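You operate a simulated robot arm through the tools that you are given. There is no shell and no other tool.

You are at the controls of a simulated robot arm. One attempt, no reset.

Task
Switch the bath off, dial back to 30, move the teal cup to the purple mat and close the lid.
Fine: switch OFF first; leave the other cups; leave the drain switch and the teal button. Set down upright: what you pick out.
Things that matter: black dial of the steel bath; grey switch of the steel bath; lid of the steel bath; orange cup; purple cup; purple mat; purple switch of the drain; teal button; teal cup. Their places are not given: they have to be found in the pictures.

Only the result counts: the job must be done as asked and must still hold three seconds after the hand-in. Knocking over, shifting, dropping, spilling or breaking anything else fails it. Lids that push on must go on centred and level and be pressed home; caps that screw on are set level and turned clockwise until they are tight.

Robot
A 6-joint arm with a two-finger parallel gripper, fixed in place. Base frame: the origin is at the foot of the arm, x ahead of it, y to its left, z up; the work surface is at about z = 860. Units: mm, degrees, N and s.
With the tool pointing down near the work surface it reaches from about 240 to 640 mm from the base axis. Its first joint turns from -66.0 to 66.0 degrees. Payload 2.7 kg.
Tool frame: the origin (TCP) lies between the finger pads and is the grasp point; the fingertips stand 23 mm ahead of it; z points along the fingers, y is the line along which they close. The gripper opens to 94 mm. The fingers are 38 mm wide and 10 mm thick; the gripper's body (54 by 96 mm) begins 39 mm behind the TCP.
Orientation is that of the tool frame in the base frame, as a unit quaternion [w, x, y, z]. With the fingers straight down and closing along the base's y, the tool's x points along the base's -x, its y along +y and its z along -z.

Tools
- The arm moves only by the tool play_rows. Its argument "increments" is a list that holds one entry, the list of rows, each a list of 7 numbers: the turn, a rotation vector about the tool's x, y, z in degrees, then the shift along the tool's x, y, z in mm, then the gripper command, from -1 (fully open) to 1 (shut), values between in proportion. In form: [[[rx, ry, rz, dx, dy, dz, gripper], ...]]. A call has 1 to 20 rows; each row is the pose to reach, as a shift and turn from the pose commanded when the call began, along the tool's axes at that moment. Rows are played at 5 a second. More than 50 mm and 8.6 degrees between two rows, or a gripper value outside its range, and nothing of the call is played. Where a pose cannot be reached the arm comes as near as it can. A force on the tool above 40 N (or 10 N above the force at the start of the call, whichever is more), or a blocked arm, ends the call early, and 0.2 s more pass. The fingers move at their own pace (about 45 mm/s each) and stop on an object; they squeeze with about 40 N. The grip force told is the motor's: it shows also when the fingers shut on nothing. Time passes only in rows, and 0.2 s behind the last, so rows that repeat a pose let the fingers close. The reply holds the time, the measured pose of the TCP, the force on the tool along the base axes, the opening and the grip force, in the units named above and with some noise, with the torque about the TCP (base axes, N m) and any sound that the robot's microphone picked up.
- Cameras (640 x 400 px; columns grow to the right, rows downward): "scene" is fixed at [65.2, -427.7, 1419.9]; the picture's right is [0.86, -0.51, 0.00], its down [-0.25, -0.43, -0.87] and it looks along [0.44, 0.75, -0.50] (base axes); focal length 334 px, centre (320, 200). "wrist" rides on the gripper at [86, 16, -75] in the tool frame; the picture's right is [-0.18, 0.98, 0.00], its down [-0.58, -0.11, -0.81] and it looks along [-0.79, -0.15, 0.59] (tool axes); focal length 243 px, centre (320, 200).
- grab_frame(camera): a new picture of that camera. No time passes.
- point_at(camera, pixels): there is no depth. For up to 12 entries [column, row, z] of the newest picture of that camera ("zoom" is the newest enlarged one), the place [x, y] in the base frame at which the ray of that pixel passes the height z, good to about 3 mm, but the place of the scene camera against the robot may be out by one fixed shift of up to 12 mm in any direction. No time passes.
- inspect(camera, box): a new picture of the part [left, top, right, bottom] of that camera's present view, enlarged. No time passes.
- close_job(): hands the job in; it is judged then, once.

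Open the gripper and draw the arm clear of the work before you hand the job in, unless the task says otherwise.

The tools are called after ">>>" by a JSON object that holds its "api" and its "payload". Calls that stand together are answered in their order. play_rows: Moves the arm, as the interface text tells. Its arguments: {"type":"object","properties":{"increments":{"type":"array"}},"required":["increments"]} The other tools are called the same way: grab_frame (camera) takes a picture; point_at (camera, pixels) gives the place at which the rays of pixels pass given heights; inspect (camera, box) takes an enlarged picture of a part of a camera's view; close_job () hands the job in.

At the start:

```text
time: 0.0
position: [299.8, 208.1, 1242.9]
orientation: [0.0, -0.001, 1.0, 0.001]
ft_force: [0.2, -0.4, 0.0]
ft_torque: [0.0, -0.02, -0.04]
gripper_width: 94.0
grasp_force: 0.0
```

scene: 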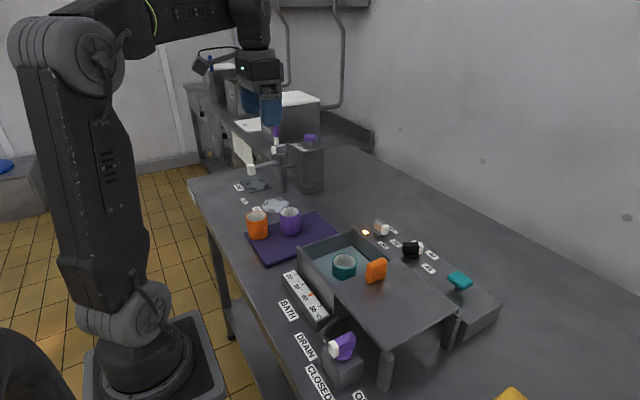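
wrist: 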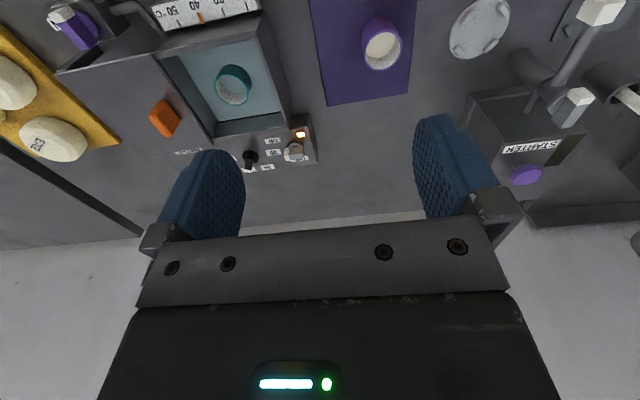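

I'll look closely at the bath area in the scene and wrist views to identify the switch, dial and lid.

>>> {"api": "inspect", "payload": {"camera": "scene", "box": [230, 180, 510, 355]}}

>>> {"api": "inspect", "payload": {"camera": "scene", "box": [340, 200, 510, 306]}}

>>> {"api": "inspect", "payload": {"camera": "wrist", "box": [130, 0, 330, 180]}}

```text
2.29 times, centred on (370, 268) of scene
```

zoom: 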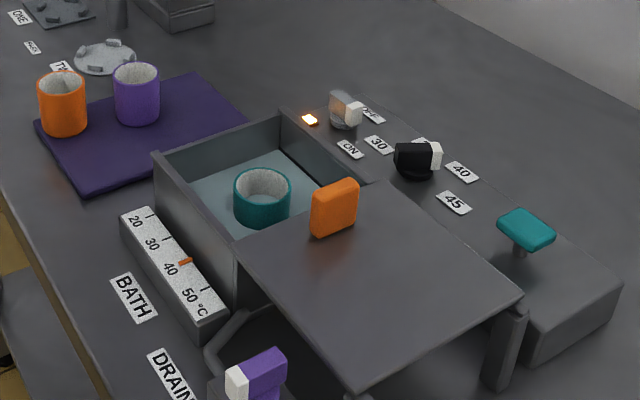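

```text
3.76 times, centred on (425, 253) of scene
```

zoom: 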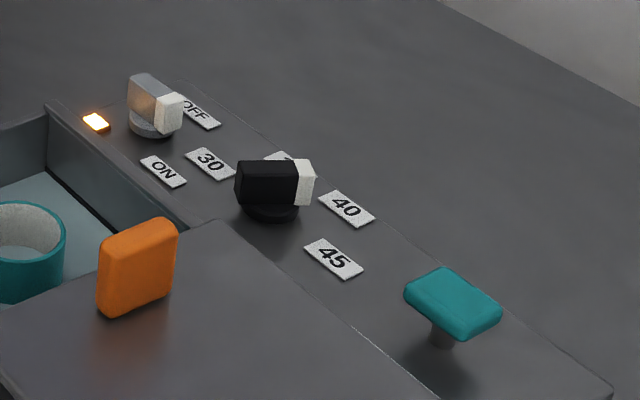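

```text
2.22 times, centred on (230, 90) of wrist
```

zoom: 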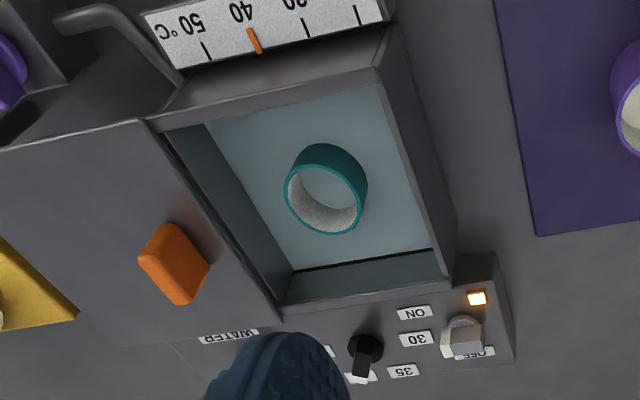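

The grey switch sits by the lit lamp, and the black dial seems to point at 40. I'll project the main features at candidate heights.

>>> {"api": "point_at", "payload": {"camera": "wrist", "pixels": [[295, 152, 900], [250, 158, 900], [300, 134, 900], [233, 85, 900], [165, 118, 960], [360, 60, 860], [309, 0, 860], [411, 0, 860], [408, 94, 860], [327, 106, 860], [318, 163, 860], [380, 52, 920]]}}

>>> {"api": "grab_frame", "payload": {"camera": "scene"}}

>>> {"api": "point_at", "payload": {"camera": "scene", "pixels": [[378, 236, 900], [410, 255, 900], [365, 232, 900], [344, 270, 900], [376, 270, 960], [290, 222, 860], [245, 244, 860], [262, 266, 860], [340, 232, 860], [312, 213, 860], [459, 281, 930], [257, 226, 860]]}}

```text
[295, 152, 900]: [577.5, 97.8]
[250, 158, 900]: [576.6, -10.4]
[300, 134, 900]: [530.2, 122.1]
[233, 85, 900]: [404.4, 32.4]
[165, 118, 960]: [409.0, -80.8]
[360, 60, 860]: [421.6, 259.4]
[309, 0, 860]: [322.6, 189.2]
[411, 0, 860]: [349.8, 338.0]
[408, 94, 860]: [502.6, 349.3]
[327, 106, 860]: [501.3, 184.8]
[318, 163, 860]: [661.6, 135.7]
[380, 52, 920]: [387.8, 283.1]
```

```text
taken
```

scene: 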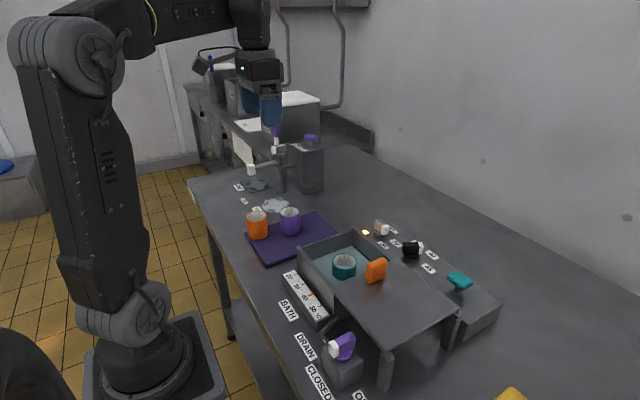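

```text
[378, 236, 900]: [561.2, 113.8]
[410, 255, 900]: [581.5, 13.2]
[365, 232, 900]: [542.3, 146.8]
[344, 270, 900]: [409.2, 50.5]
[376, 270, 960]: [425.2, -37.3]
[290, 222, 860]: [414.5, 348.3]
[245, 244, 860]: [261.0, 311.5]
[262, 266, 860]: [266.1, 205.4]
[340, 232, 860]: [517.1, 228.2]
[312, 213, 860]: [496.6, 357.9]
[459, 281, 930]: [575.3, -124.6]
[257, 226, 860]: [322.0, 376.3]
```

Scene and wrist agree roughly: switch about (570,105), dial (580,0), teal cup (405,40), lid handle (415,-60). I move the arm down and to the right for a close wrist view of the panel.

>>> {"api": "play_rows", "payload": {"increments": [[[0, 0, 0, 0, -22, 30, -1], [0, 0, 0, 0, -44, 60, -1], [0, 0, 0, 0, -66, 90, -1], [0, 0, 0, 0, -88, 120, -1], [0, 0, 0, 0, -108, 150, -1], [0, 0, 0, 0, -108, 150, -1]]]}}

>>> {"api": "grab_frame", "payload": {"camera": "wrist"}}

>>> {"api": "grab_frame", "payload": {"camera": "scene"}}

```text
time: 1.4
position: [301.3, 99.2, 1092.5]
orientation: [0.0, 0.0, 1.0, 0.0]
ft_force: [0.2, 0.4, -0.8]
ft_torque: [0.0, 0.01, -0.02]
gripper_width: 93.9
grasp_force: 0.1
```

```text
taken
```

wrist: 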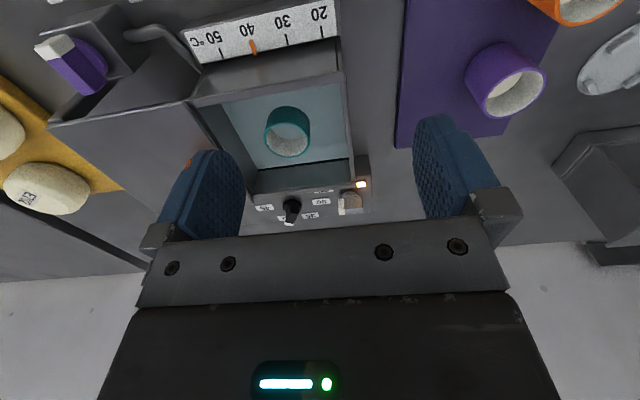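

```text
taken
```

scene: 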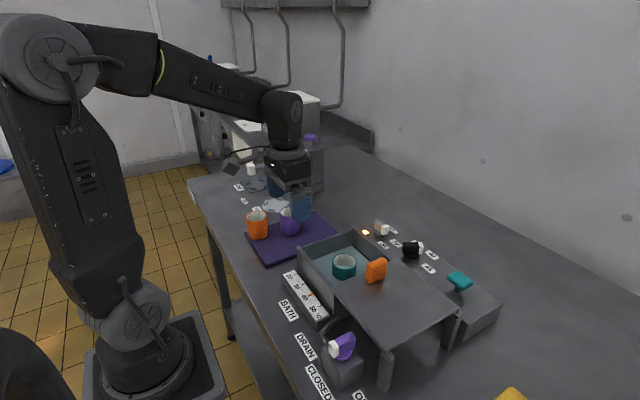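

The panel is now visible between the fingers around (300,205). I enlarge it, and the bath's inner walls.

>>> {"api": "inspect", "payload": {"camera": "wrist", "box": [230, 150, 390, 250]}}

>>> {"api": "inspect", "payload": {"camera": "wrist", "box": [30, 0, 370, 212]}}

```text
4.00 times, centred on (310, 200) of wrist
```

zoom: 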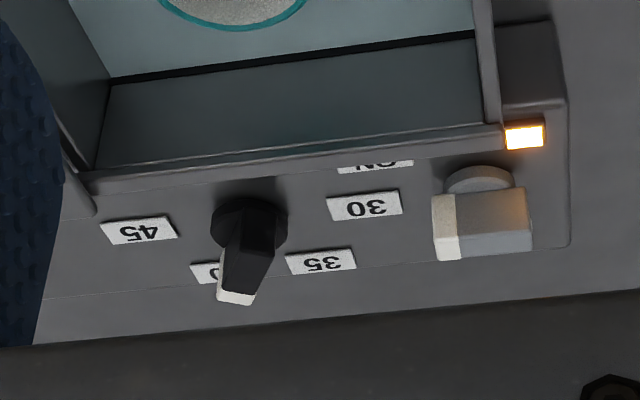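

```text
1.88 times, centred on (200, 106) of wrist
```

zoom: 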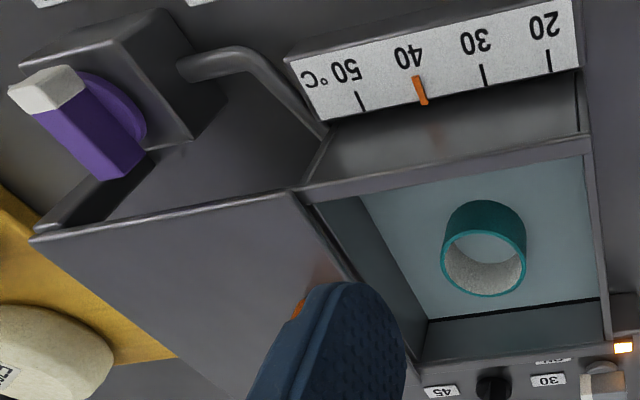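

I project the lamp and label centres at two heights to triangulate against the previous view and find the panel's height.

>>> {"api": "inspect", "payload": {"camera": "wrist", "box": [230, 150, 390, 250]}}

>>> {"api": "point_at", "payload": {"camera": "zoom", "pixels": [[524, 135, 880], [524, 135, 900], [524, 135, 920], [365, 206, 900], [138, 230, 900], [320, 261, 900], [365, 206, 880], [138, 230, 880], [320, 261, 880], [248, 225, 900], [480, 180, 900], [375, 164, 900]]}}

```text
4.00 times, centred on (310, 200) of wrist
```

zoom: 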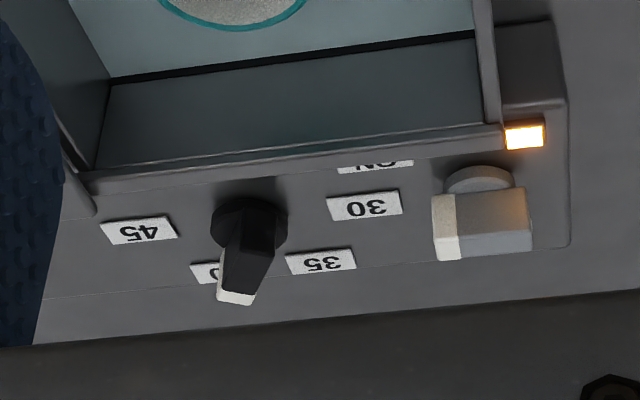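

```text
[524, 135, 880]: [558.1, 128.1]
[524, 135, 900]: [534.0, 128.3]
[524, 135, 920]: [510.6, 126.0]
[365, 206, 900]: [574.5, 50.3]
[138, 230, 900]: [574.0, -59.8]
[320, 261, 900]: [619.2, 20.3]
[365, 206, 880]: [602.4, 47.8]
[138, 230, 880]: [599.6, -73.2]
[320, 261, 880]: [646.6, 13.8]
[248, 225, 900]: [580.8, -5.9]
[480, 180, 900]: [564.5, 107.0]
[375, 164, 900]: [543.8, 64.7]
```

Now the scene view for the label positions relative to the knobs, including OFF which the switch hides from the wrist.

>>> {"api": "point_at", "payload": {"camera": "scene", "pixels": [[393.1, 229, 900], [383.2, 245, 900], [380.6, 233, 900], [395.7, 243.2, 900], [412, 256, 900], [431.7, 255.1, 900], [428.6, 268.6, 900], [365.6, 232, 900], [385, 229.3, 925], [377.5, 226, 925], [421, 247.5, 925], [404, 247.5, 925]]}}

>>> {"api": "inspect", "payload": {"camera": "scene", "box": [355, 205, 451, 265]}}

```text
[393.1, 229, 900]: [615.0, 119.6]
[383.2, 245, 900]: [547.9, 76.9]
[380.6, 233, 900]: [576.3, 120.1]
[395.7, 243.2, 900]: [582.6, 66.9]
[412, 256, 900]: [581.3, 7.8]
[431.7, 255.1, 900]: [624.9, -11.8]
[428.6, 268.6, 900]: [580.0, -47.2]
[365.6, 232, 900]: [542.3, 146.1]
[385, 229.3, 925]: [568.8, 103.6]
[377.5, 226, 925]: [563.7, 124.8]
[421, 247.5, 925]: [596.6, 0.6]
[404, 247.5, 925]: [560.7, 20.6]
```

```text
6.67 times, centred on (403, 235) of scene
```

zoom: 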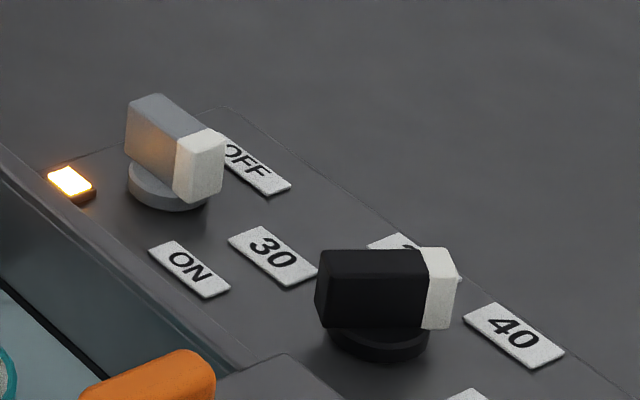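

Dial points clearly at 40 (labels at about ±30° and ±90° from +x). The switch's white end direction needs a better view, so I tilt the wrist 30° and move over the panel to look steeply down.

>>> {"api": "play_rows", "payload": {"increments": [[[0, 5, 0, -34, -2, 8, -1], [0, 10, 0, -68, -4, 16, -1], [0, 15, 0, -102, -7, 25, -1], [0, 20, 0, -136, -9, 33, -1], [0, 25, 0, -170, -12, 42, -1], [0, 30, 0, -204, -14, 50, -1], [0, 30, 0, -204, -14, 50, -1]]]}}

>>> {"api": "grab_frame", "payload": {"camera": "wrist"}}

>>> {"api": "grab_frame", "payload": {"camera": "scene"}}

```text
time: 3.0
position: [503.3, 85.9, 1042.5]
orientation: [-0.26, 0.0, 0.966, 0.0]
ft_force: [0.4, 0.2, 0.5]
ft_torque: [0.03, -0.02, 0.01]
gripper_width: 93.4
grasp_force: 0.0
```

```text
taken
```

wrist: 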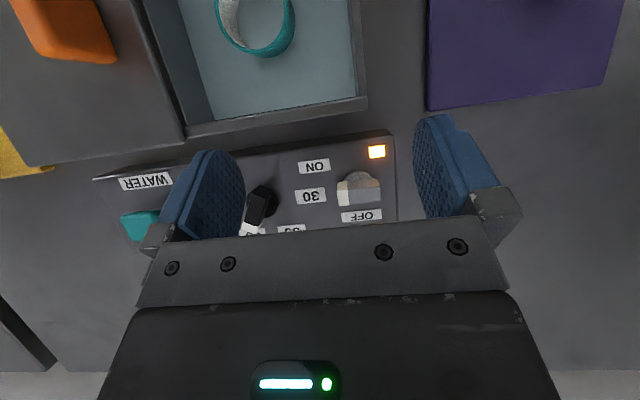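

```text
taken
```

scene: 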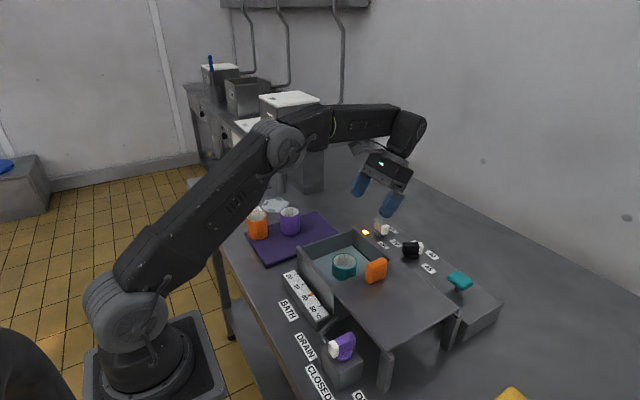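

The labels are now readable: ON (314,166), 30 (311,195), OFF (361,216), switch (358,188). I zoom in and project.

>>> {"api": "inspect", "payload": {"camera": "wrist", "box": [230, 135, 406, 245]}}

>>> {"api": "point_at", "payload": {"camera": "wrist", "pixels": [[314, 166, 900], [361, 216, 900], [311, 195.5, 900], [377, 152, 900], [356, 180, 900], [292, 230, 900], [263, 205, 900], [377, 152, 920], [386, 131, 900], [397, 219, 900], [366, 97, 950], [183, 125, 950]]}}

```text
3.64 times, centred on (318, 190) of wrist
```

zoom: 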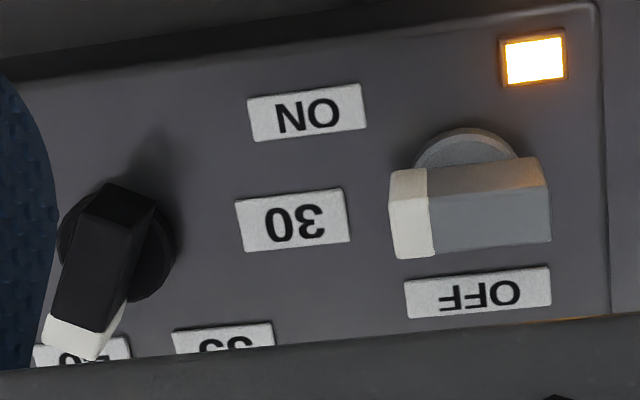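

```text
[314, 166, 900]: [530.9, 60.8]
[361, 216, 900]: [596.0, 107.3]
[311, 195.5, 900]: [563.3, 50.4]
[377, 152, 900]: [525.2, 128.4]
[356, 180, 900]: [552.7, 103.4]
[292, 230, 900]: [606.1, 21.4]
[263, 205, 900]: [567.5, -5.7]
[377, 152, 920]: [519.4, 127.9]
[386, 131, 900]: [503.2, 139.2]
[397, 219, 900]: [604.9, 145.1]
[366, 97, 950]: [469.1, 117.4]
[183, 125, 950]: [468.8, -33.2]
```

Triangulating lamp and labels over three views gives the panel top at z≈910. Now I triangulate the tops of the switch bar and dial bar with both cameras.

>>> {"api": "point_at", "payload": {"camera": "wrist", "pixels": [[359.8, 196, 935], [359.8, 196, 950], [377, 152, 910], [314, 166, 910], [361, 216, 910], [311, 195.5, 910], [340, 198.5, 945], [381, 193, 945]]}}

>>> {"api": "point_at", "payload": {"camera": "scene", "pixels": [[380.8, 222.4, 935], [380.8, 222.4, 950], [365.6, 232, 910], [383.2, 245, 910], [393.1, 229, 910], [395.7, 243.2, 910]]}}

```text
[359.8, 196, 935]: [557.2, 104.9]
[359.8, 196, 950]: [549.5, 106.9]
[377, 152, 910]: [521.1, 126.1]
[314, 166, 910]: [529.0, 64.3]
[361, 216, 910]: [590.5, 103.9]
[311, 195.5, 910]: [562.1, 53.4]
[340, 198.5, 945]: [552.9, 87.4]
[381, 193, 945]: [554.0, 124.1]
```

```text
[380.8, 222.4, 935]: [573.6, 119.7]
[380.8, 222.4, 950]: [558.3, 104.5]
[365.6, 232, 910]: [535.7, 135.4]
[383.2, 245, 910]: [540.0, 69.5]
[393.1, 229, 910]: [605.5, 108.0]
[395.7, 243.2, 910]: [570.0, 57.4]
```

Switch bar top is at z≈943, centred about (553.5,106), bar along y pointing to −y; OFF label lies at +x. I straighten the tool above the switch and then yaw by −90° so the fingers straddle the bar.

>>> {"api": "play_rows", "payload": {"increments": [[[0, -6, 0, -9, 4, -5, 0], [0, -12, 0, -18, 8, -10, 0], [0, -18, 0, -27, 12, -15, 0], [0, -24, 0, -35, 16, -20, 0], [0, -30, 0, -43.5, 20, -25, 0], [0, -30, 0, -43.5, 20, -25, 0]]]}}

>>> {"api": "play_rows", "payload": {"increments": [[[0, 0, 7.5, 0, 0, 0, 0], [0, 0, 15, 0, 0, 0, 0], [0, 0, 22.5, 0, 0, 0, 0], [0, 0, 30, 0, 0, 0, 0], [0, 0, 37.5, 0, 0, 0, 0], [0, 0, 45, 0, 0, 0, 0], [0, 0, 52.5, 0, 0, 0, 0], [0, 0, 60, 0, 0, 0, 0], [0, 0, 67.5, 0, 0, 0, 0], [0, 0, 75, 0, 0, 0, 0], [0, 0, 82.5, 0, 0, 0, 0], [0, 0, 90, 0, 0, 0, 0], [0, 0, 90, 0, 0, 0, 0]]]}}

>>> {"api": "grab_frame", "payload": {"camera": "wrist"}}

>>> {"api": "grab_frame", "payload": {"camera": "scene"}}

```text
time: 4.4
position: [553.6, 106.4, 1044.0]
orientation: [0.001, -0.001, 1.0, 0.0]
ft_force: [0.0, -0.9, 0.3]
ft_torque: [-0.01, -0.02, 0.02]
gripper_width: 47.1
grasp_force: 0.0
```

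```text
time: 7.2
position: [554.9, 106.9, 1042.6]
orientation: [0.0, 0.707, 0.707, 0.0]
ft_force: [-0.3, -0.9, 0.4]
ft_torque: [0.03, 0.03, 0.0]
gripper_width: 46.9
grasp_force: 0.0
```

```text
taken
```

wrist: 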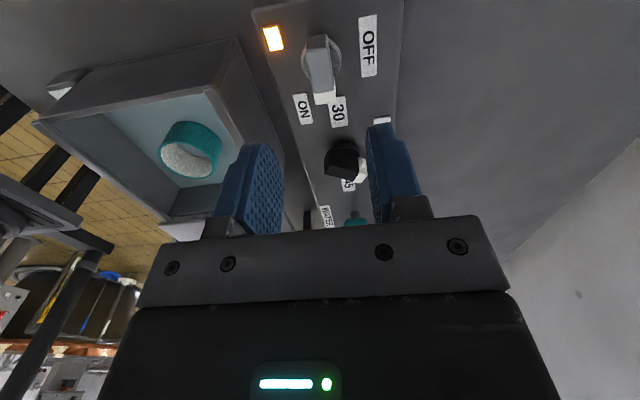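

```text
taken
```

scene: 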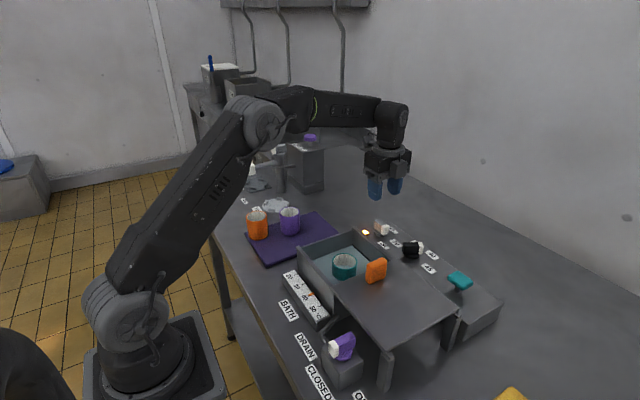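

The gripper is yawed and the camera looks along −y; the switch shows at (322,68). I check its position and angle from this view.

>>> {"api": "inspect", "payload": {"camera": "wrist", "box": [240, 0, 400, 200]}}

>>> {"api": "point_at", "payload": {"camera": "wrist", "pixels": [[273, 38, 910], [368, 45, 910], [303, 109, 910], [337, 111, 910], [323, 62, 943], [320, 45, 943], [326, 97, 943], [341, 158, 910], [363, 175, 943], [381, 121, 910], [348, 184, 910]]}}

```text
2.00 times, centred on (320, 100) of wrist
```

zoom: 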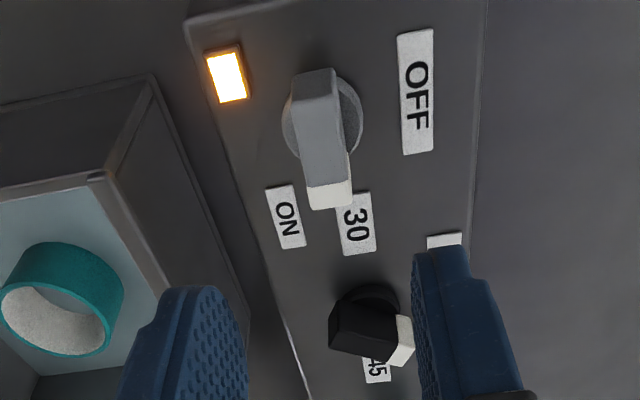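

```text
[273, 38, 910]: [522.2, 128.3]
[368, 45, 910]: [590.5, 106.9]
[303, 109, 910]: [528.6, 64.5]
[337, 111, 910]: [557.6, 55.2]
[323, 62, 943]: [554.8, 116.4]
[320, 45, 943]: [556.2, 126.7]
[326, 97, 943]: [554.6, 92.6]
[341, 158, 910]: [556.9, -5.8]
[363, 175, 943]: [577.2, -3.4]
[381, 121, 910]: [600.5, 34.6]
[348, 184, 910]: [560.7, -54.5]
```

>>> {"api": "point_at", "payload": {"camera": "zoom", "pixels": [[283, 122, 917], [363, 118, 917], [322, 118, 917], [293, 72, 943], [333, 68, 943], [308, 188, 943], [350, 181, 943], [330, 310, 943], [345, 283, 943], [398, 318, 943], [388, 355, 943], [368, 300, 917]]}}

>>> {"api": "inspect", "payload": {"camera": "wrist", "box": [285, 20, 365, 120]}}

>>> {"api": "inspect", "payload": {"camera": "wrist", "box": [310, 120, 390, 210]}}

```text
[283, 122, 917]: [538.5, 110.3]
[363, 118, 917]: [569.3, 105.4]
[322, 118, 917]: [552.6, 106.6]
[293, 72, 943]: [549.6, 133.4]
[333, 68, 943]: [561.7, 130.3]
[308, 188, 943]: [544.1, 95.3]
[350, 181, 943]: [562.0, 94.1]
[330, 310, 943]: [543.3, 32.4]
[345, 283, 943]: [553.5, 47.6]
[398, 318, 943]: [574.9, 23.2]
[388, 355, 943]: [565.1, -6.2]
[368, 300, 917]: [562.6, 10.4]
```

```text
4.00 times, centred on (325, 70) of wrist
```

zoom: 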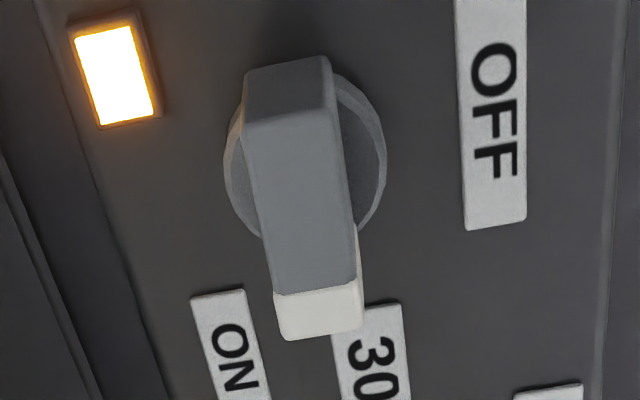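

```text
4.44 times, centred on (350, 165) of wrist
```

zoom: 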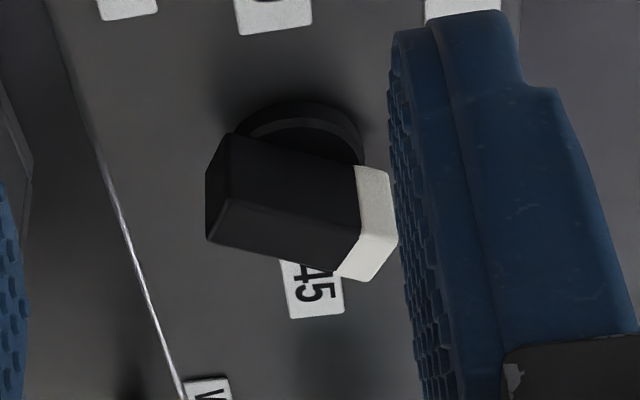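

Switch axis confirmed at about (554,106), bar top z≈943, disc top ≈917. I descend to z≈942 with the fingers at 47 mm and then close on the bar.

>>> {"api": "play_rows", "payload": {"increments": [[[0, 0, 0, 0, 0, 20, 0], [0, 0, 0, 0, 0, 40, 0], [0, 0, 0, 0, 0, 60, 0], [0, 0, 0, -0.5, -0.5, 80, 0], [0, 0, 0, -0.5, -0.5, 92, 0], [0, 0, 0, -0.5, -0.5, 100, 0], [0, 0, 0, -0.5, -0.5, 100, 0]]]}}

>>> {"api": "grab_frame", "payload": {"camera": "wrist"}}

>>> {"api": "grab_frame", "payload": {"camera": "scene"}}

```text
time: 8.8
position: [554.7, 104.2, 942.5]
orientation: [0.0, 0.706, 0.708, -0.001]
ft_force: [0.7, -0.1, -0.1]
ft_torque: [-0.02, 0.02, -0.04]
gripper_width: 47.0
grasp_force: 0.0
```

```text
taken
```

wrist: 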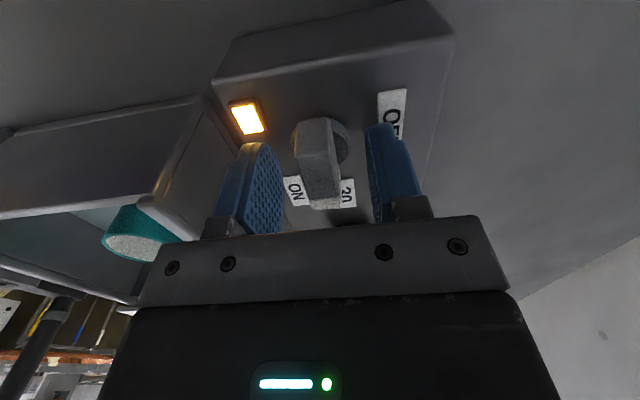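

```text
taken
```

scene: 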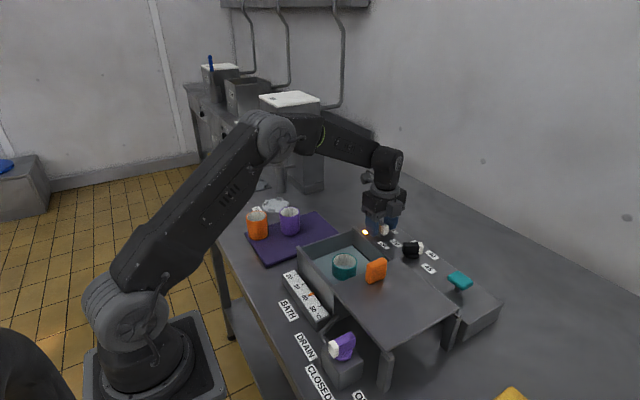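

The bar (320,165) sits between the fingers. Close the gripper.

>>> {"api": "play_rows", "payload": {"increments": [[[0, 0, 0, 0, 0, 0, 0.6], [0, 0, 0, 0, 0, 0, 1], [0, 0, 0, 0, 0, 0, 1], [0, 0, 0, 0, 0, 0, 1]]]}}

```text
time: 9.8
position: [554.3, 104.9, 941.5]
orientation: [0.0, 0.706, 0.708, 0.001]
ft_force: [4.2, 0.3, -4.2]
ft_torque: [-0.08, -0.31, 0.03]
gripper_width: 30.3
grasp_force: 44.9
```

It stopped at 30 mm — the tips are on the base disc, not the bar. I open, raise 8 mm and close again.

>>> {"api": "play_rows", "payload": {"increments": [[[0, 0, 0, 0, 0, 0, 0.1], [0, 0, 0, 0, 0, 0, 0.1], [0, 0, 0, 0, 0, -4, 0.1], [0, 0, 0, 0, 0, -8, 0.1], [0, 0, 0, 0, 0, -8, 0.6], [0, 0, 0, 0, 0, -8, 1], [0, 0, 0, 0, 0, -8, 1], [0, 0, 0, 0, 0, -8, 1]]]}}

>>> {"api": "grab_frame", "payload": {"camera": "wrist"}}

```text
time: 11.6
position: [554.7, 103.9, 950.9]
orientation: [0.0, 0.707, 0.707, 0.0]
ft_force: [9.3, 0.3, -1.7]
ft_torque: [-0.06, 0.0, -0.01]
gripper_width: 16.0
grasp_force: 44.4
```

```text
taken
```

wrist: 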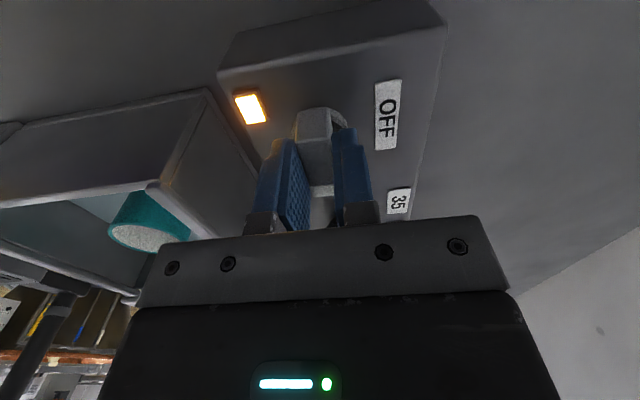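

Bar gripped at 16 mm. Now turn +90° about base z (tool z −90°) toward OFF in small steps, watching force.

>>> {"api": "play_rows", "payload": {"increments": [[[0, 0, -6, 0, 0, 0, 1], [0, 0, -12, 0, 0, 0, 1], [0, 0, -18, 0, 0, 0, 1], [0, 0, -24, 0, 0, 0, 1], [0, 0, -30, 0, 0, 0, 1], [0, 0, -36, 0, 0, 0, 1], [0, 0, -42, 0, 0, 0, 1], [0, 0, -45, 0, 0, 0, 1]]]}}

>>> {"api": "grab_frame", "payload": {"camera": "wrist"}}

>>> {"api": "inspect", "payload": {"camera": "scene", "box": [340, 180, 452, 250]}}

```text
time: 13.4
position: [555.4, 105.8, 951.0]
orientation: [0.002, 0.382, 0.924, 0.0]
ft_force: [20.1, -8.0, -1.1]
ft_torque: [-0.11, -0.25, 0.03]
gripper_width: 15.9
grasp_force: 45.2
```

```text
taken
```

wrist: 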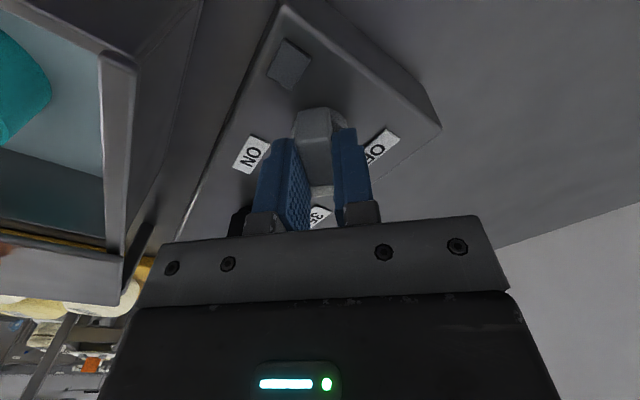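

```text
5.71 times, centred on (396, 215) of scene
```

zoom: 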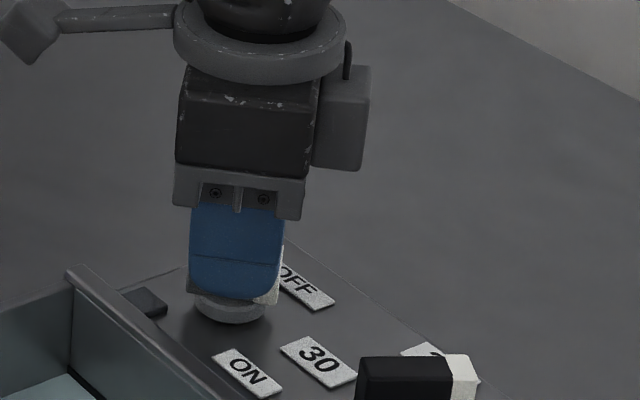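

The lamp is off at mid-turn. Side force shows I'm a bit off axis (−x), so I continue the turn to the OFF mark with a 2 mm correction.

>>> {"api": "play_rows", "payload": {"increments": [[[0, 0, -6, -1, 0.3, 0, 1], [0, 0, -12, -2, 0.7, 0, 1], [0, 0, -18, -2, 0.7, 0, 1], [0, 0, -24, -2, 0.7, 0, 1], [0, 0, -30, -2, 0.7, 0, 1], [0, 0, -36, -2, 0.7, 0, 1], [0, 0, -42, -2, 0.7, 0, 1], [0, 0, -46, -2, 0.7, 0, 1], [0, 0, -46, -2, 0.7, 0, 1]]]}}

>>> {"api": "grab_frame", "payload": {"camera": "wrist"}}

>>> {"api": "inspect", "payload": {"camera": "scene", "box": [340, 180, 452, 250]}}

```text
time: 15.4
position: [554.9, 105.0, 950.0]
orientation: [0.001, -0.009, 1.0, 0.001]
ft_force: [-6.3, -1.9, 12.4]
ft_torque: [0.02, 1.26, -1.55]
gripper_width: 16.1
grasp_force: 44.5
```

```text
taken
```

wrist: 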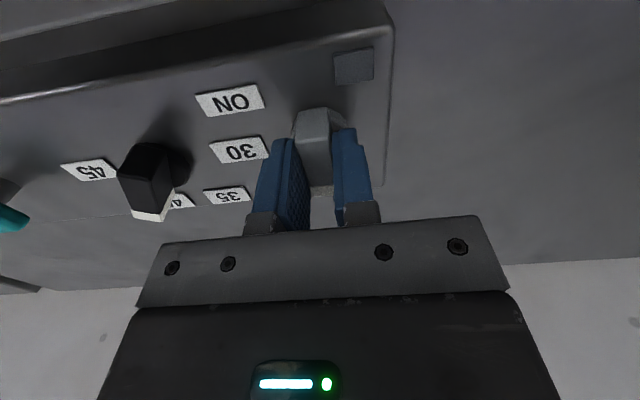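

```text
5.71 times, centred on (396, 215) of scene
```

zoom: 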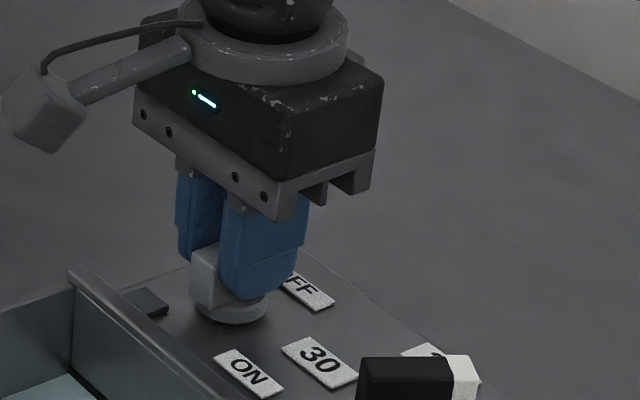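

The torque of −1.55 N·m shows the switch has reached its end stop at OFF; lamp dark. I open and rise.

>>> {"api": "play_rows", "payload": {"increments": [[[0, 0, 0, 0, 0, 0, 0], [0, 0, 0, 0, 0, 0, 0], [0, 0, 0, 0, 0, -15, 0], [0, 0, 0, 0, 0, -45, 0], [0, 0, 0, 0, 0, -80, 0], [0, 0, 0, 0, 0, -80, 0]]]}}

>>> {"api": "grab_frame", "payload": {"camera": "wrist"}}

>>> {"api": "inspect", "payload": {"camera": "wrist", "box": [160, 100, 400, 250]}}

>>> {"api": "inspect", "payload": {"camera": "scene", "box": [340, 200, 452, 270]}}

```text
time: 16.8
position: [555.5, 103.8, 1032.5]
orientation: [0.0, -0.009, 1.0, 0.0]
ft_force: [-0.3, -0.3, -0.1]
ft_torque: [0.03, -0.02, 0.02]
gripper_width: 46.9
grasp_force: 0.1
```

```text
taken
```

wrist: 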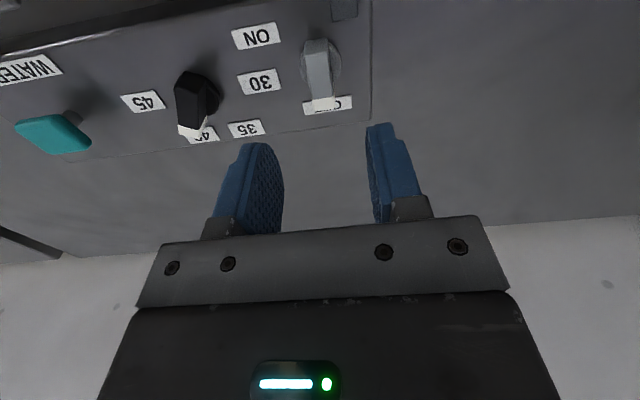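

```text
2.67 times, centred on (280, 175) of wrist
```

zoom: 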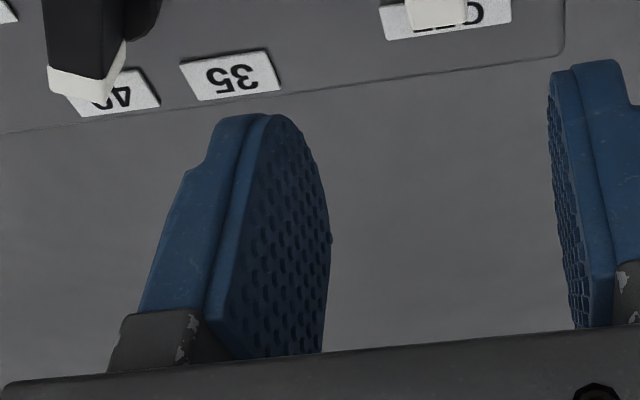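

```text
5.71 times, centred on (396, 235) of scene
```

zoom: 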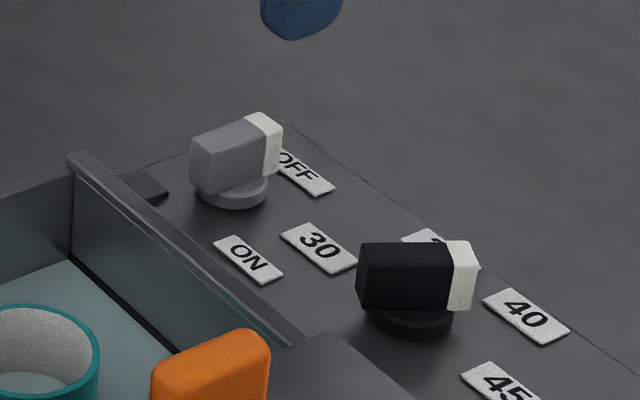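

The switch points at OFF. Now I measure the dial and its labels from this view.

>>> {"api": "inspect", "payload": {"camera": "wrist", "box": [120, 40, 296, 150]}}

>>> {"api": "point_at", "payload": {"camera": "wrist", "pixels": [[259, 81, 910], [246, 128, 910], [205, 134, 910], [143, 101, 910], [256, 36, 910], [321, 62, 920], [323, 98, 945], [317, 60, 945]]}}

```text
3.64 times, centred on (208, 95) of wrist
```

zoom: 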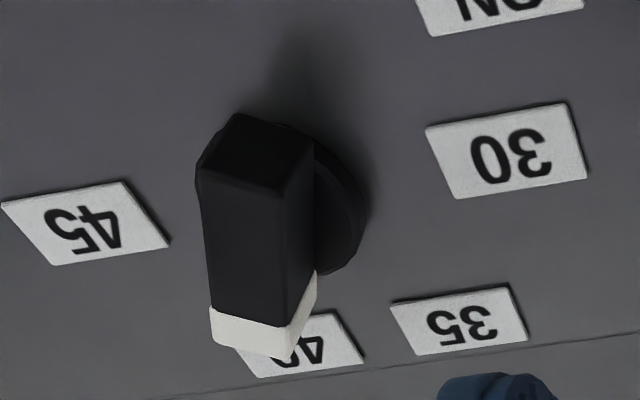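

```text
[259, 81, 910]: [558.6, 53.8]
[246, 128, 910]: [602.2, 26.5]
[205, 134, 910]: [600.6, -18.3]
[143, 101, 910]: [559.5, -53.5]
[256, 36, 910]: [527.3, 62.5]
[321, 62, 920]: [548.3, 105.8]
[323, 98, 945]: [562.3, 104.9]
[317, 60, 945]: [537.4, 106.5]
```

>>> {"api": "point_at", "payload": {"camera": "zoom", "pixels": [[245, 268, 945], [200, 178, 945], [287, 193, 945], [273, 357, 945], [212, 345, 945], [368, 210, 920], [330, 275, 920], [320, 140, 920], [245, 268, 952]]}}

>>> {"api": "point_at", "payload": {"camera": "scene", "pixels": [[410.8, 257, 917], [376.9, 234, 917]]}}

```text
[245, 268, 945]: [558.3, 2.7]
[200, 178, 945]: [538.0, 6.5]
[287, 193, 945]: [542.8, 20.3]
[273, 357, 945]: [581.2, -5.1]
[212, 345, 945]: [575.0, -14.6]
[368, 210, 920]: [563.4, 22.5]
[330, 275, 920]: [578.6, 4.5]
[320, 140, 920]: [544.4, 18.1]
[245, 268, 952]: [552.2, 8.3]
```

```text
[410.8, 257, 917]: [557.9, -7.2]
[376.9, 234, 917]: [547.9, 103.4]
```

Dial: labels symmetric about y≈0, bar-top centre ≈(559,1.5), bar at about −31°. I move above it and yaw −31° so the fingers straddle the bar.

>>> {"api": "play_rows", "payload": {"increments": [[[0, 0, 6, -0.5, -21, 0, 0], [0, 0, 12, -1, -42, 0, 0], [0, 0, 18, -1.5, -63, 0, 0], [0, 0, 24, -2, -84, 0, 0], [0, 0, 31, -2.2, -103, 0, 0], [0, 0, 31, -2.2, -103, 0, 0]]]}}

>>> {"api": "grab_frame", "payload": {"camera": "wrist"}}

>>> {"api": "inspect", "payload": {"camera": "wrist", "box": [240, 0, 400, 140]}}

>>> {"api": "grab_frame", "payload": {"camera": "scene"}}

```text
time: 18.2
position: [559.4, 2.1, 1030.5]
orientation: [0.0, 0.258, 0.966, 0.0]
ft_force: [0.1, -0.1, 0.3]
ft_torque: [0.02, 0.02, 0.01]
gripper_width: 47.2
grasp_force: 0.1
```

```text
taken
```

wrist: 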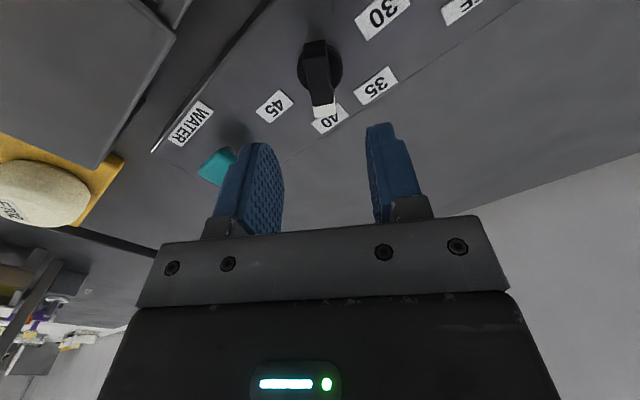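

```text
2.86 times, centred on (320, 70) of wrist
```

zoom: 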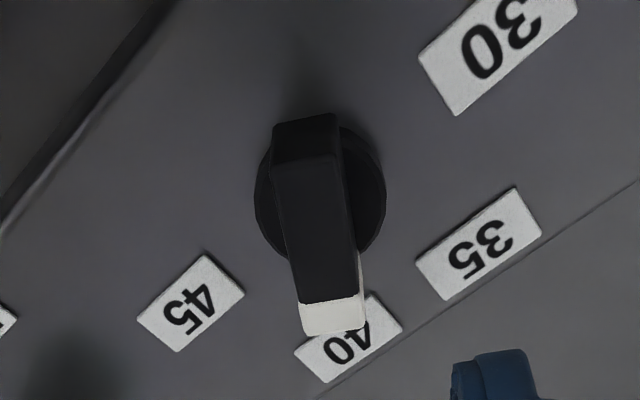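

```text
taken
```

scene: 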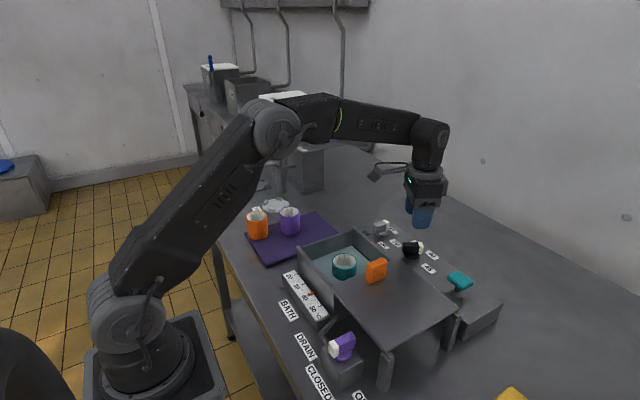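

The bar lines up between the fingers just as the switch did. I descend to z≈951 and close.

>>> {"api": "play_rows", "payload": {"increments": [[[0, 0, 0, 0, 0, 20, 0], [0, 0, 0, 0, 0, 40, 0], [0, 0, 0, 0, 0, 60, 0], [0, 0, 0, 0, 0, 72, 0], [0, 0, 0, 0, 0, 79, 0], [0, 0, 0, 0, 0, 79, 0.3], [0, 0, 0, 0, 0, 79, 0.7], [0, 0, 0, 0, 0, 79, 1], [0, 0, 0, 0, 0, 79, 1], [0, 0, 0, 0, 0, 79, 1]]]}}

>>> {"api": "grab_frame", "payload": {"camera": "wrist"}}

```text
time: 20.4
position: [559.6, 2.4, 953.0]
orientation: [-0.001, 0.258, 0.966, -0.002]
ft_force: [-4.8, -4.3, -2.1]
ft_torque: [-0.12, -0.16, 0.0]
gripper_width: 15.8
grasp_force: 44.5
```

```text
taken
```

wrist: 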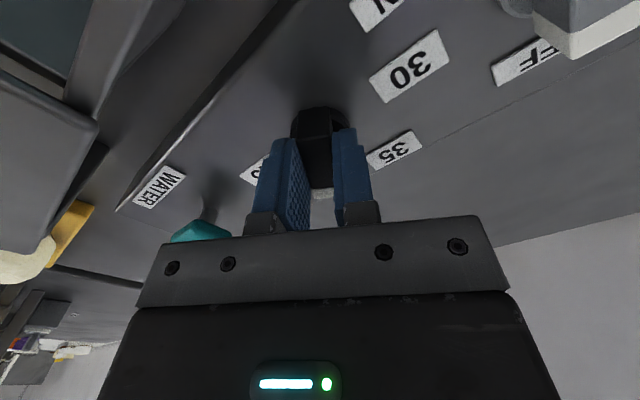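

Gripped at 15.8 mm. Turn +60° about base z first (40 → 35), checking forces.

>>> {"api": "play_rows", "payload": {"increments": [[[0, 0, -6, 0, 0, 0, 1], [0, 0, -12, 0, 0, 0, 1], [0, 0, -18, 0, 0, 0, 1], [0, 0, -24, 0, 0, 0, 1], [0, 0, -30, 0, 0, 0, 1], [0, 0, -36, 0, 0, 0, 1], [0, 0, -42, 0, 0, 0, 1], [0, 0, -48, 0, 0, 0, 1], [0, 0, -54, 0, 0, 0, 1], [0, 0, -60, 0, 0, 0, 1], [0, 0, -60, 0, 0, 0, 1]]]}}

>>> {"api": "inspect", "payload": {"camera": "scene", "box": [270, 200, 462, 320]}}

```text
time: 22.8
position: [559.9, -0.3, 952.6]
orientation: [0.001, -0.259, 0.966, -0.003]
ft_force: [-9.6, -25.3, 16.6]
ft_torque: [0.07, -0.21, -0.04]
gripper_width: 15.9
grasp_force: 45.1
```

```text
3.33 times, centred on (366, 260) of scene
```

zoom: 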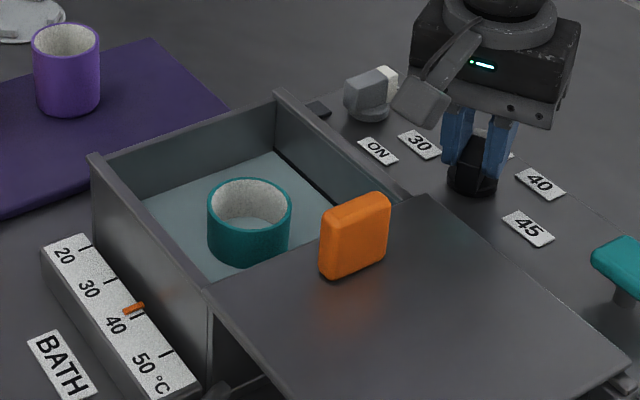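

The dial turned with the gripper; the −25 N side force says the axis is slightly toward −y. I correct by ~2.5 mm and turn the remaining 60° to 30.

>>> {"api": "play_rows", "payload": {"increments": [[[0, 0, 0, 1, -0.8, 0, 1], [0, 0, -6, 2.1, -1.7, 0, 1], [0, 0, -12, 2.1, -1.7, 0, 1], [0, 0, -18, 2.1, -1.7, 0, 1], [0, 0, -24, 2.1, -1.7, 0, 1], [0, 0, -30, 2.1, -1.7, 0, 1], [0, 0, -36, 2.1, -1.7, 0, 1], [0, 0, -42, 2.1, -1.7, 0, 1], [0, 0, -48, 2.1, -1.7, 0, 1], [0, 0, -54, 2.1, -1.7, 0, 1], [0, 0, -60, 2.1, -1.7, 0, 1], [0, 0, -60, 2.1, -1.7, 0, 1]]]}}

>>> {"api": "grab_frame", "payload": {"camera": "wrist"}}

>>> {"api": "inspect", "payload": {"camera": "scene", "box": [270, 200, 462, 320]}}

```text
time: 25.4
position: [561.4, -1.7, 952.5]
orientation: [-0.004, 0.708, -0.706, 0.004]
ft_force: [28.9, -19.9, 7.6]
ft_torque: [0.65, 0.04, -0.25]
gripper_width: 15.8
grasp_force: 45.3
```

```text
taken
```

wrist: 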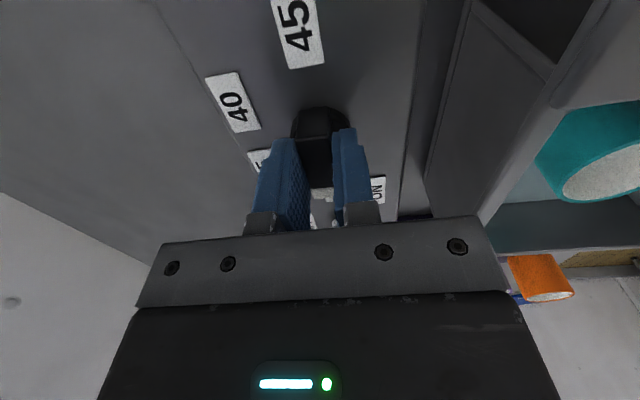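

```text
3.33 times, centred on (366, 260) of scene
```

zoom: 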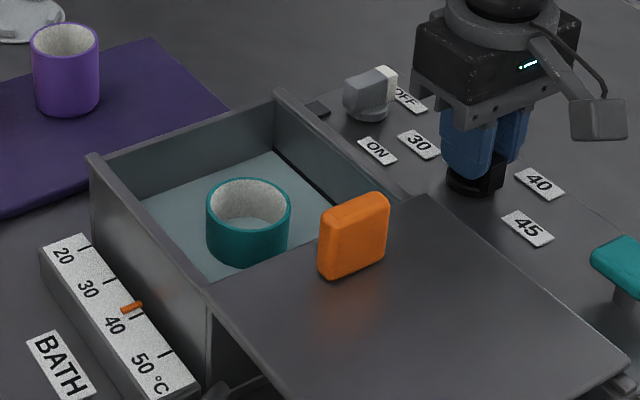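

Dial now at about 90° (30 label). I open and rise to verify the pointer.

>>> {"api": "play_rows", "payload": {"increments": [[[0, 0, 0, 0, 0, 0, 0], [0, 0, 0, 0, 0, 0, 0], [0, 0, 0, 0, 0, -15, 0], [0, 0, 0, 0, 0, -45, 0], [0, 0, 0, 0, 0, -85, 0], [0, 0, 0, 0, 0, -85, 0]]]}}

>>> {"api": "grab_frame", "payload": {"camera": "wrist"}}

>>> {"api": "inspect", "payload": {"camera": "wrist", "box": [240, 0, 400, 140]}}

>>> {"api": "inspect", "payload": {"camera": "scene", "box": [340, 200, 452, 270]}}

```text
time: 26.8
position: [560.5, 1.6, 1038.3]
orientation: [0.0, 0.708, -0.706, 0.0]
ft_force: [-0.1, -0.1, 0.1]
ft_torque: [0.05, 0.01, 0.01]
gripper_width: 47.1
grasp_force: 0.1
```

```text
taken
```

wrist: 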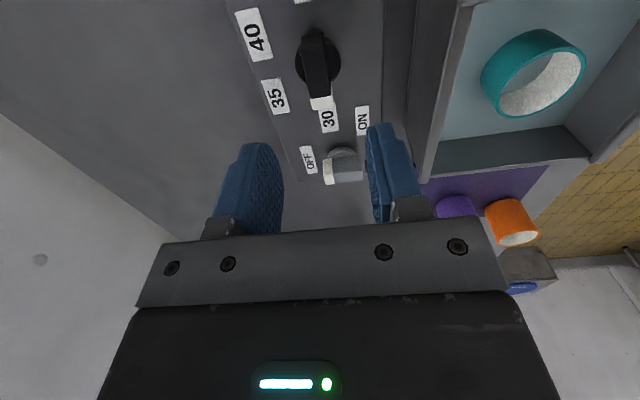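

```text
2.86 times, centred on (320, 70) of wrist
```

zoom: 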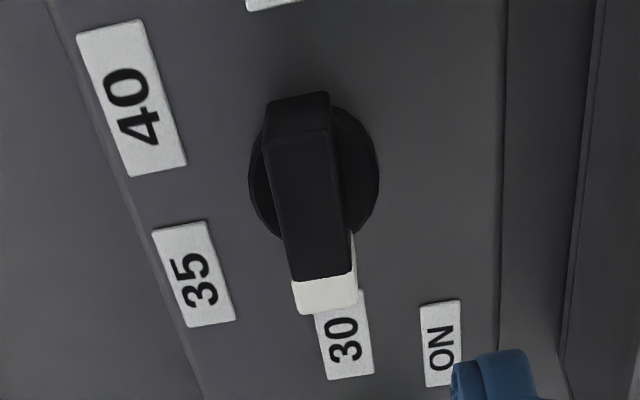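

```text
5.71 times, centred on (396, 235) of scene
```

zoom: 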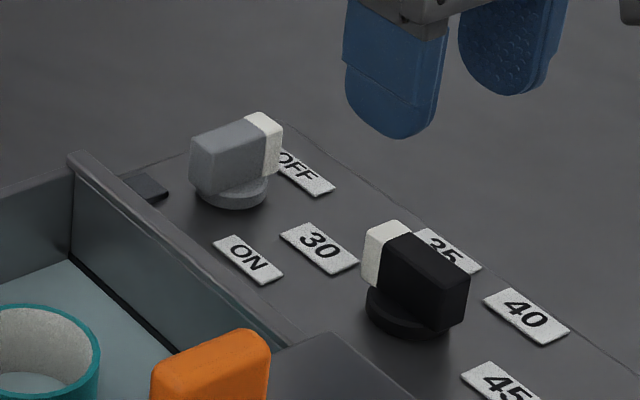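

Dial points to 30 and the switch to OFF. Now I swing back to yaw 0 at a higher pose to look into the bath at the teal cup.

>>> {"api": "play_rows", "payload": {"increments": [[[0, 0, 7, -6, 18, -12, 0], [0, 0, 14, -12, 36, -24, 0], [0, 0, 21, -18, 54, -36, 0], [0, 0, 28, -24, 72, -48, 0], [0, 0, 35, -30, 90, -60, -0.3], [0, 0, 42, -36, 108, -66, -0.5], [0, 0, 49, -42, 126, -72, -0.7], [0, 0, 56, -48, 144, -72, -1], [0, 0, 63, -54, 162, -72, -1], [0, 0, 70, -60, 180, -72, -1], [0, 0, 77, -66, 198, -72, -1], [0, 0, 84, -72, 216, -72, -1], [0, 0, 90, -78, 230, -72, -1], [0, 0, 90, -78, 230, -72, -1]]]}}

>>> {"api": "grab_frame", "payload": {"camera": "wrist"}}

>>> {"api": "grab_frame", "payload": {"camera": "scene"}}

```text
time: 29.8
position: [327.7, 77.4, 1108.5]
orientation: [0.001, 0.0, 1.0, 0.0]
ft_force: [1.0, -0.1, -0.5]
ft_torque: [-0.01, -0.03, 0.0]
gripper_width: 93.9
grasp_force: 0.1
```

```text
taken
```

wrist: 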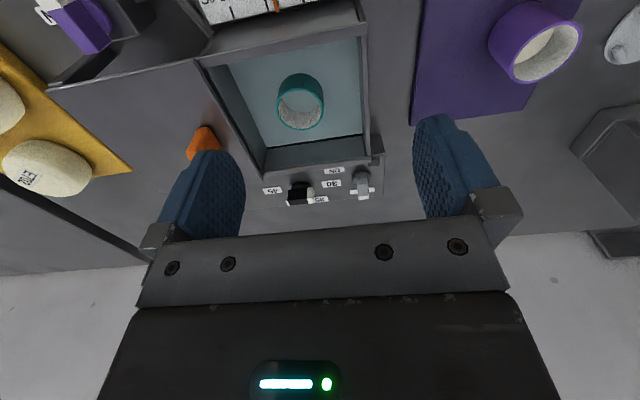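

```text
taken
```

scene: 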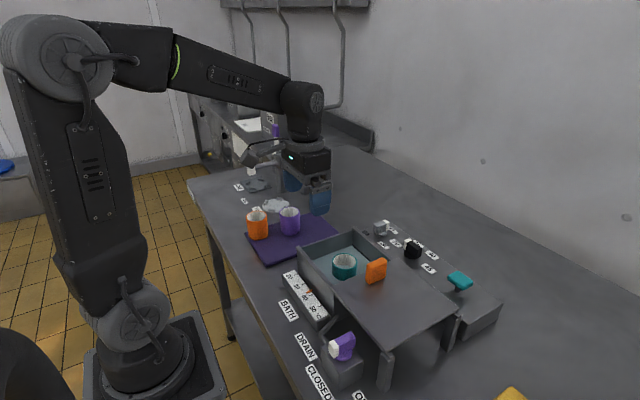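

>>> {"api": "inspect", "payload": {"camera": "wrist", "box": [160, 0, 416, 160]}}

>>> {"api": "point_at", "payload": {"camera": "zoom", "pixels": [[350, 260, 920], [350, 260, 950], [350, 260, 890], [240, 370, 950], [495, 325, 950], [110, 140, 950], [500, 48, 950]]}}

>>> {"api": "inspect", "payload": {"camera": "scene", "box": [290, 220, 466, 330]}}

```text
2.50 times, centred on (288, 80) of wrist
```

zoom: 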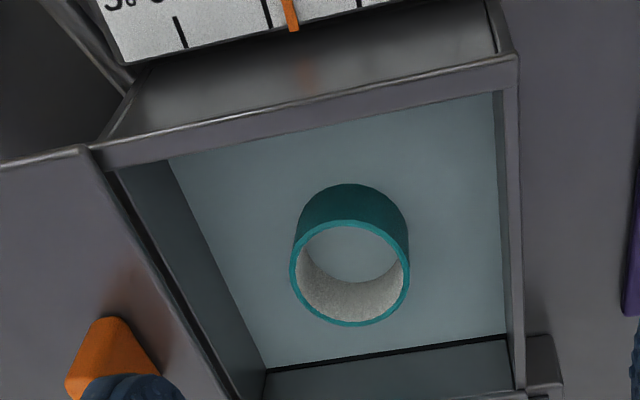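

```text
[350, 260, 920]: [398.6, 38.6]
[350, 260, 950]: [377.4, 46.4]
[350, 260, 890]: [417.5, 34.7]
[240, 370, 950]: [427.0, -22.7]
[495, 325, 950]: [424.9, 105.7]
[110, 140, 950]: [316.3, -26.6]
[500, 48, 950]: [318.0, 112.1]
```

```text
3.64 times, centred on (378, 275) of scene
```

zoom: 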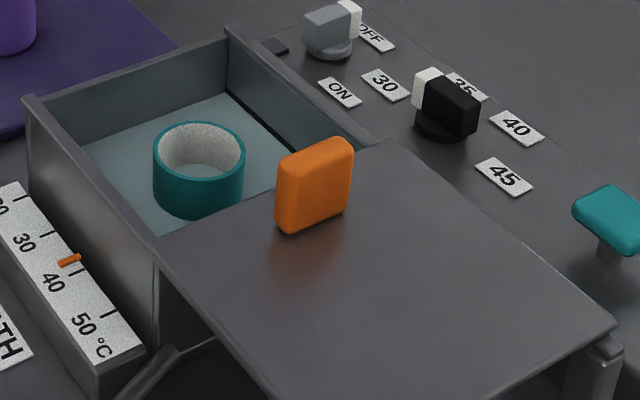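

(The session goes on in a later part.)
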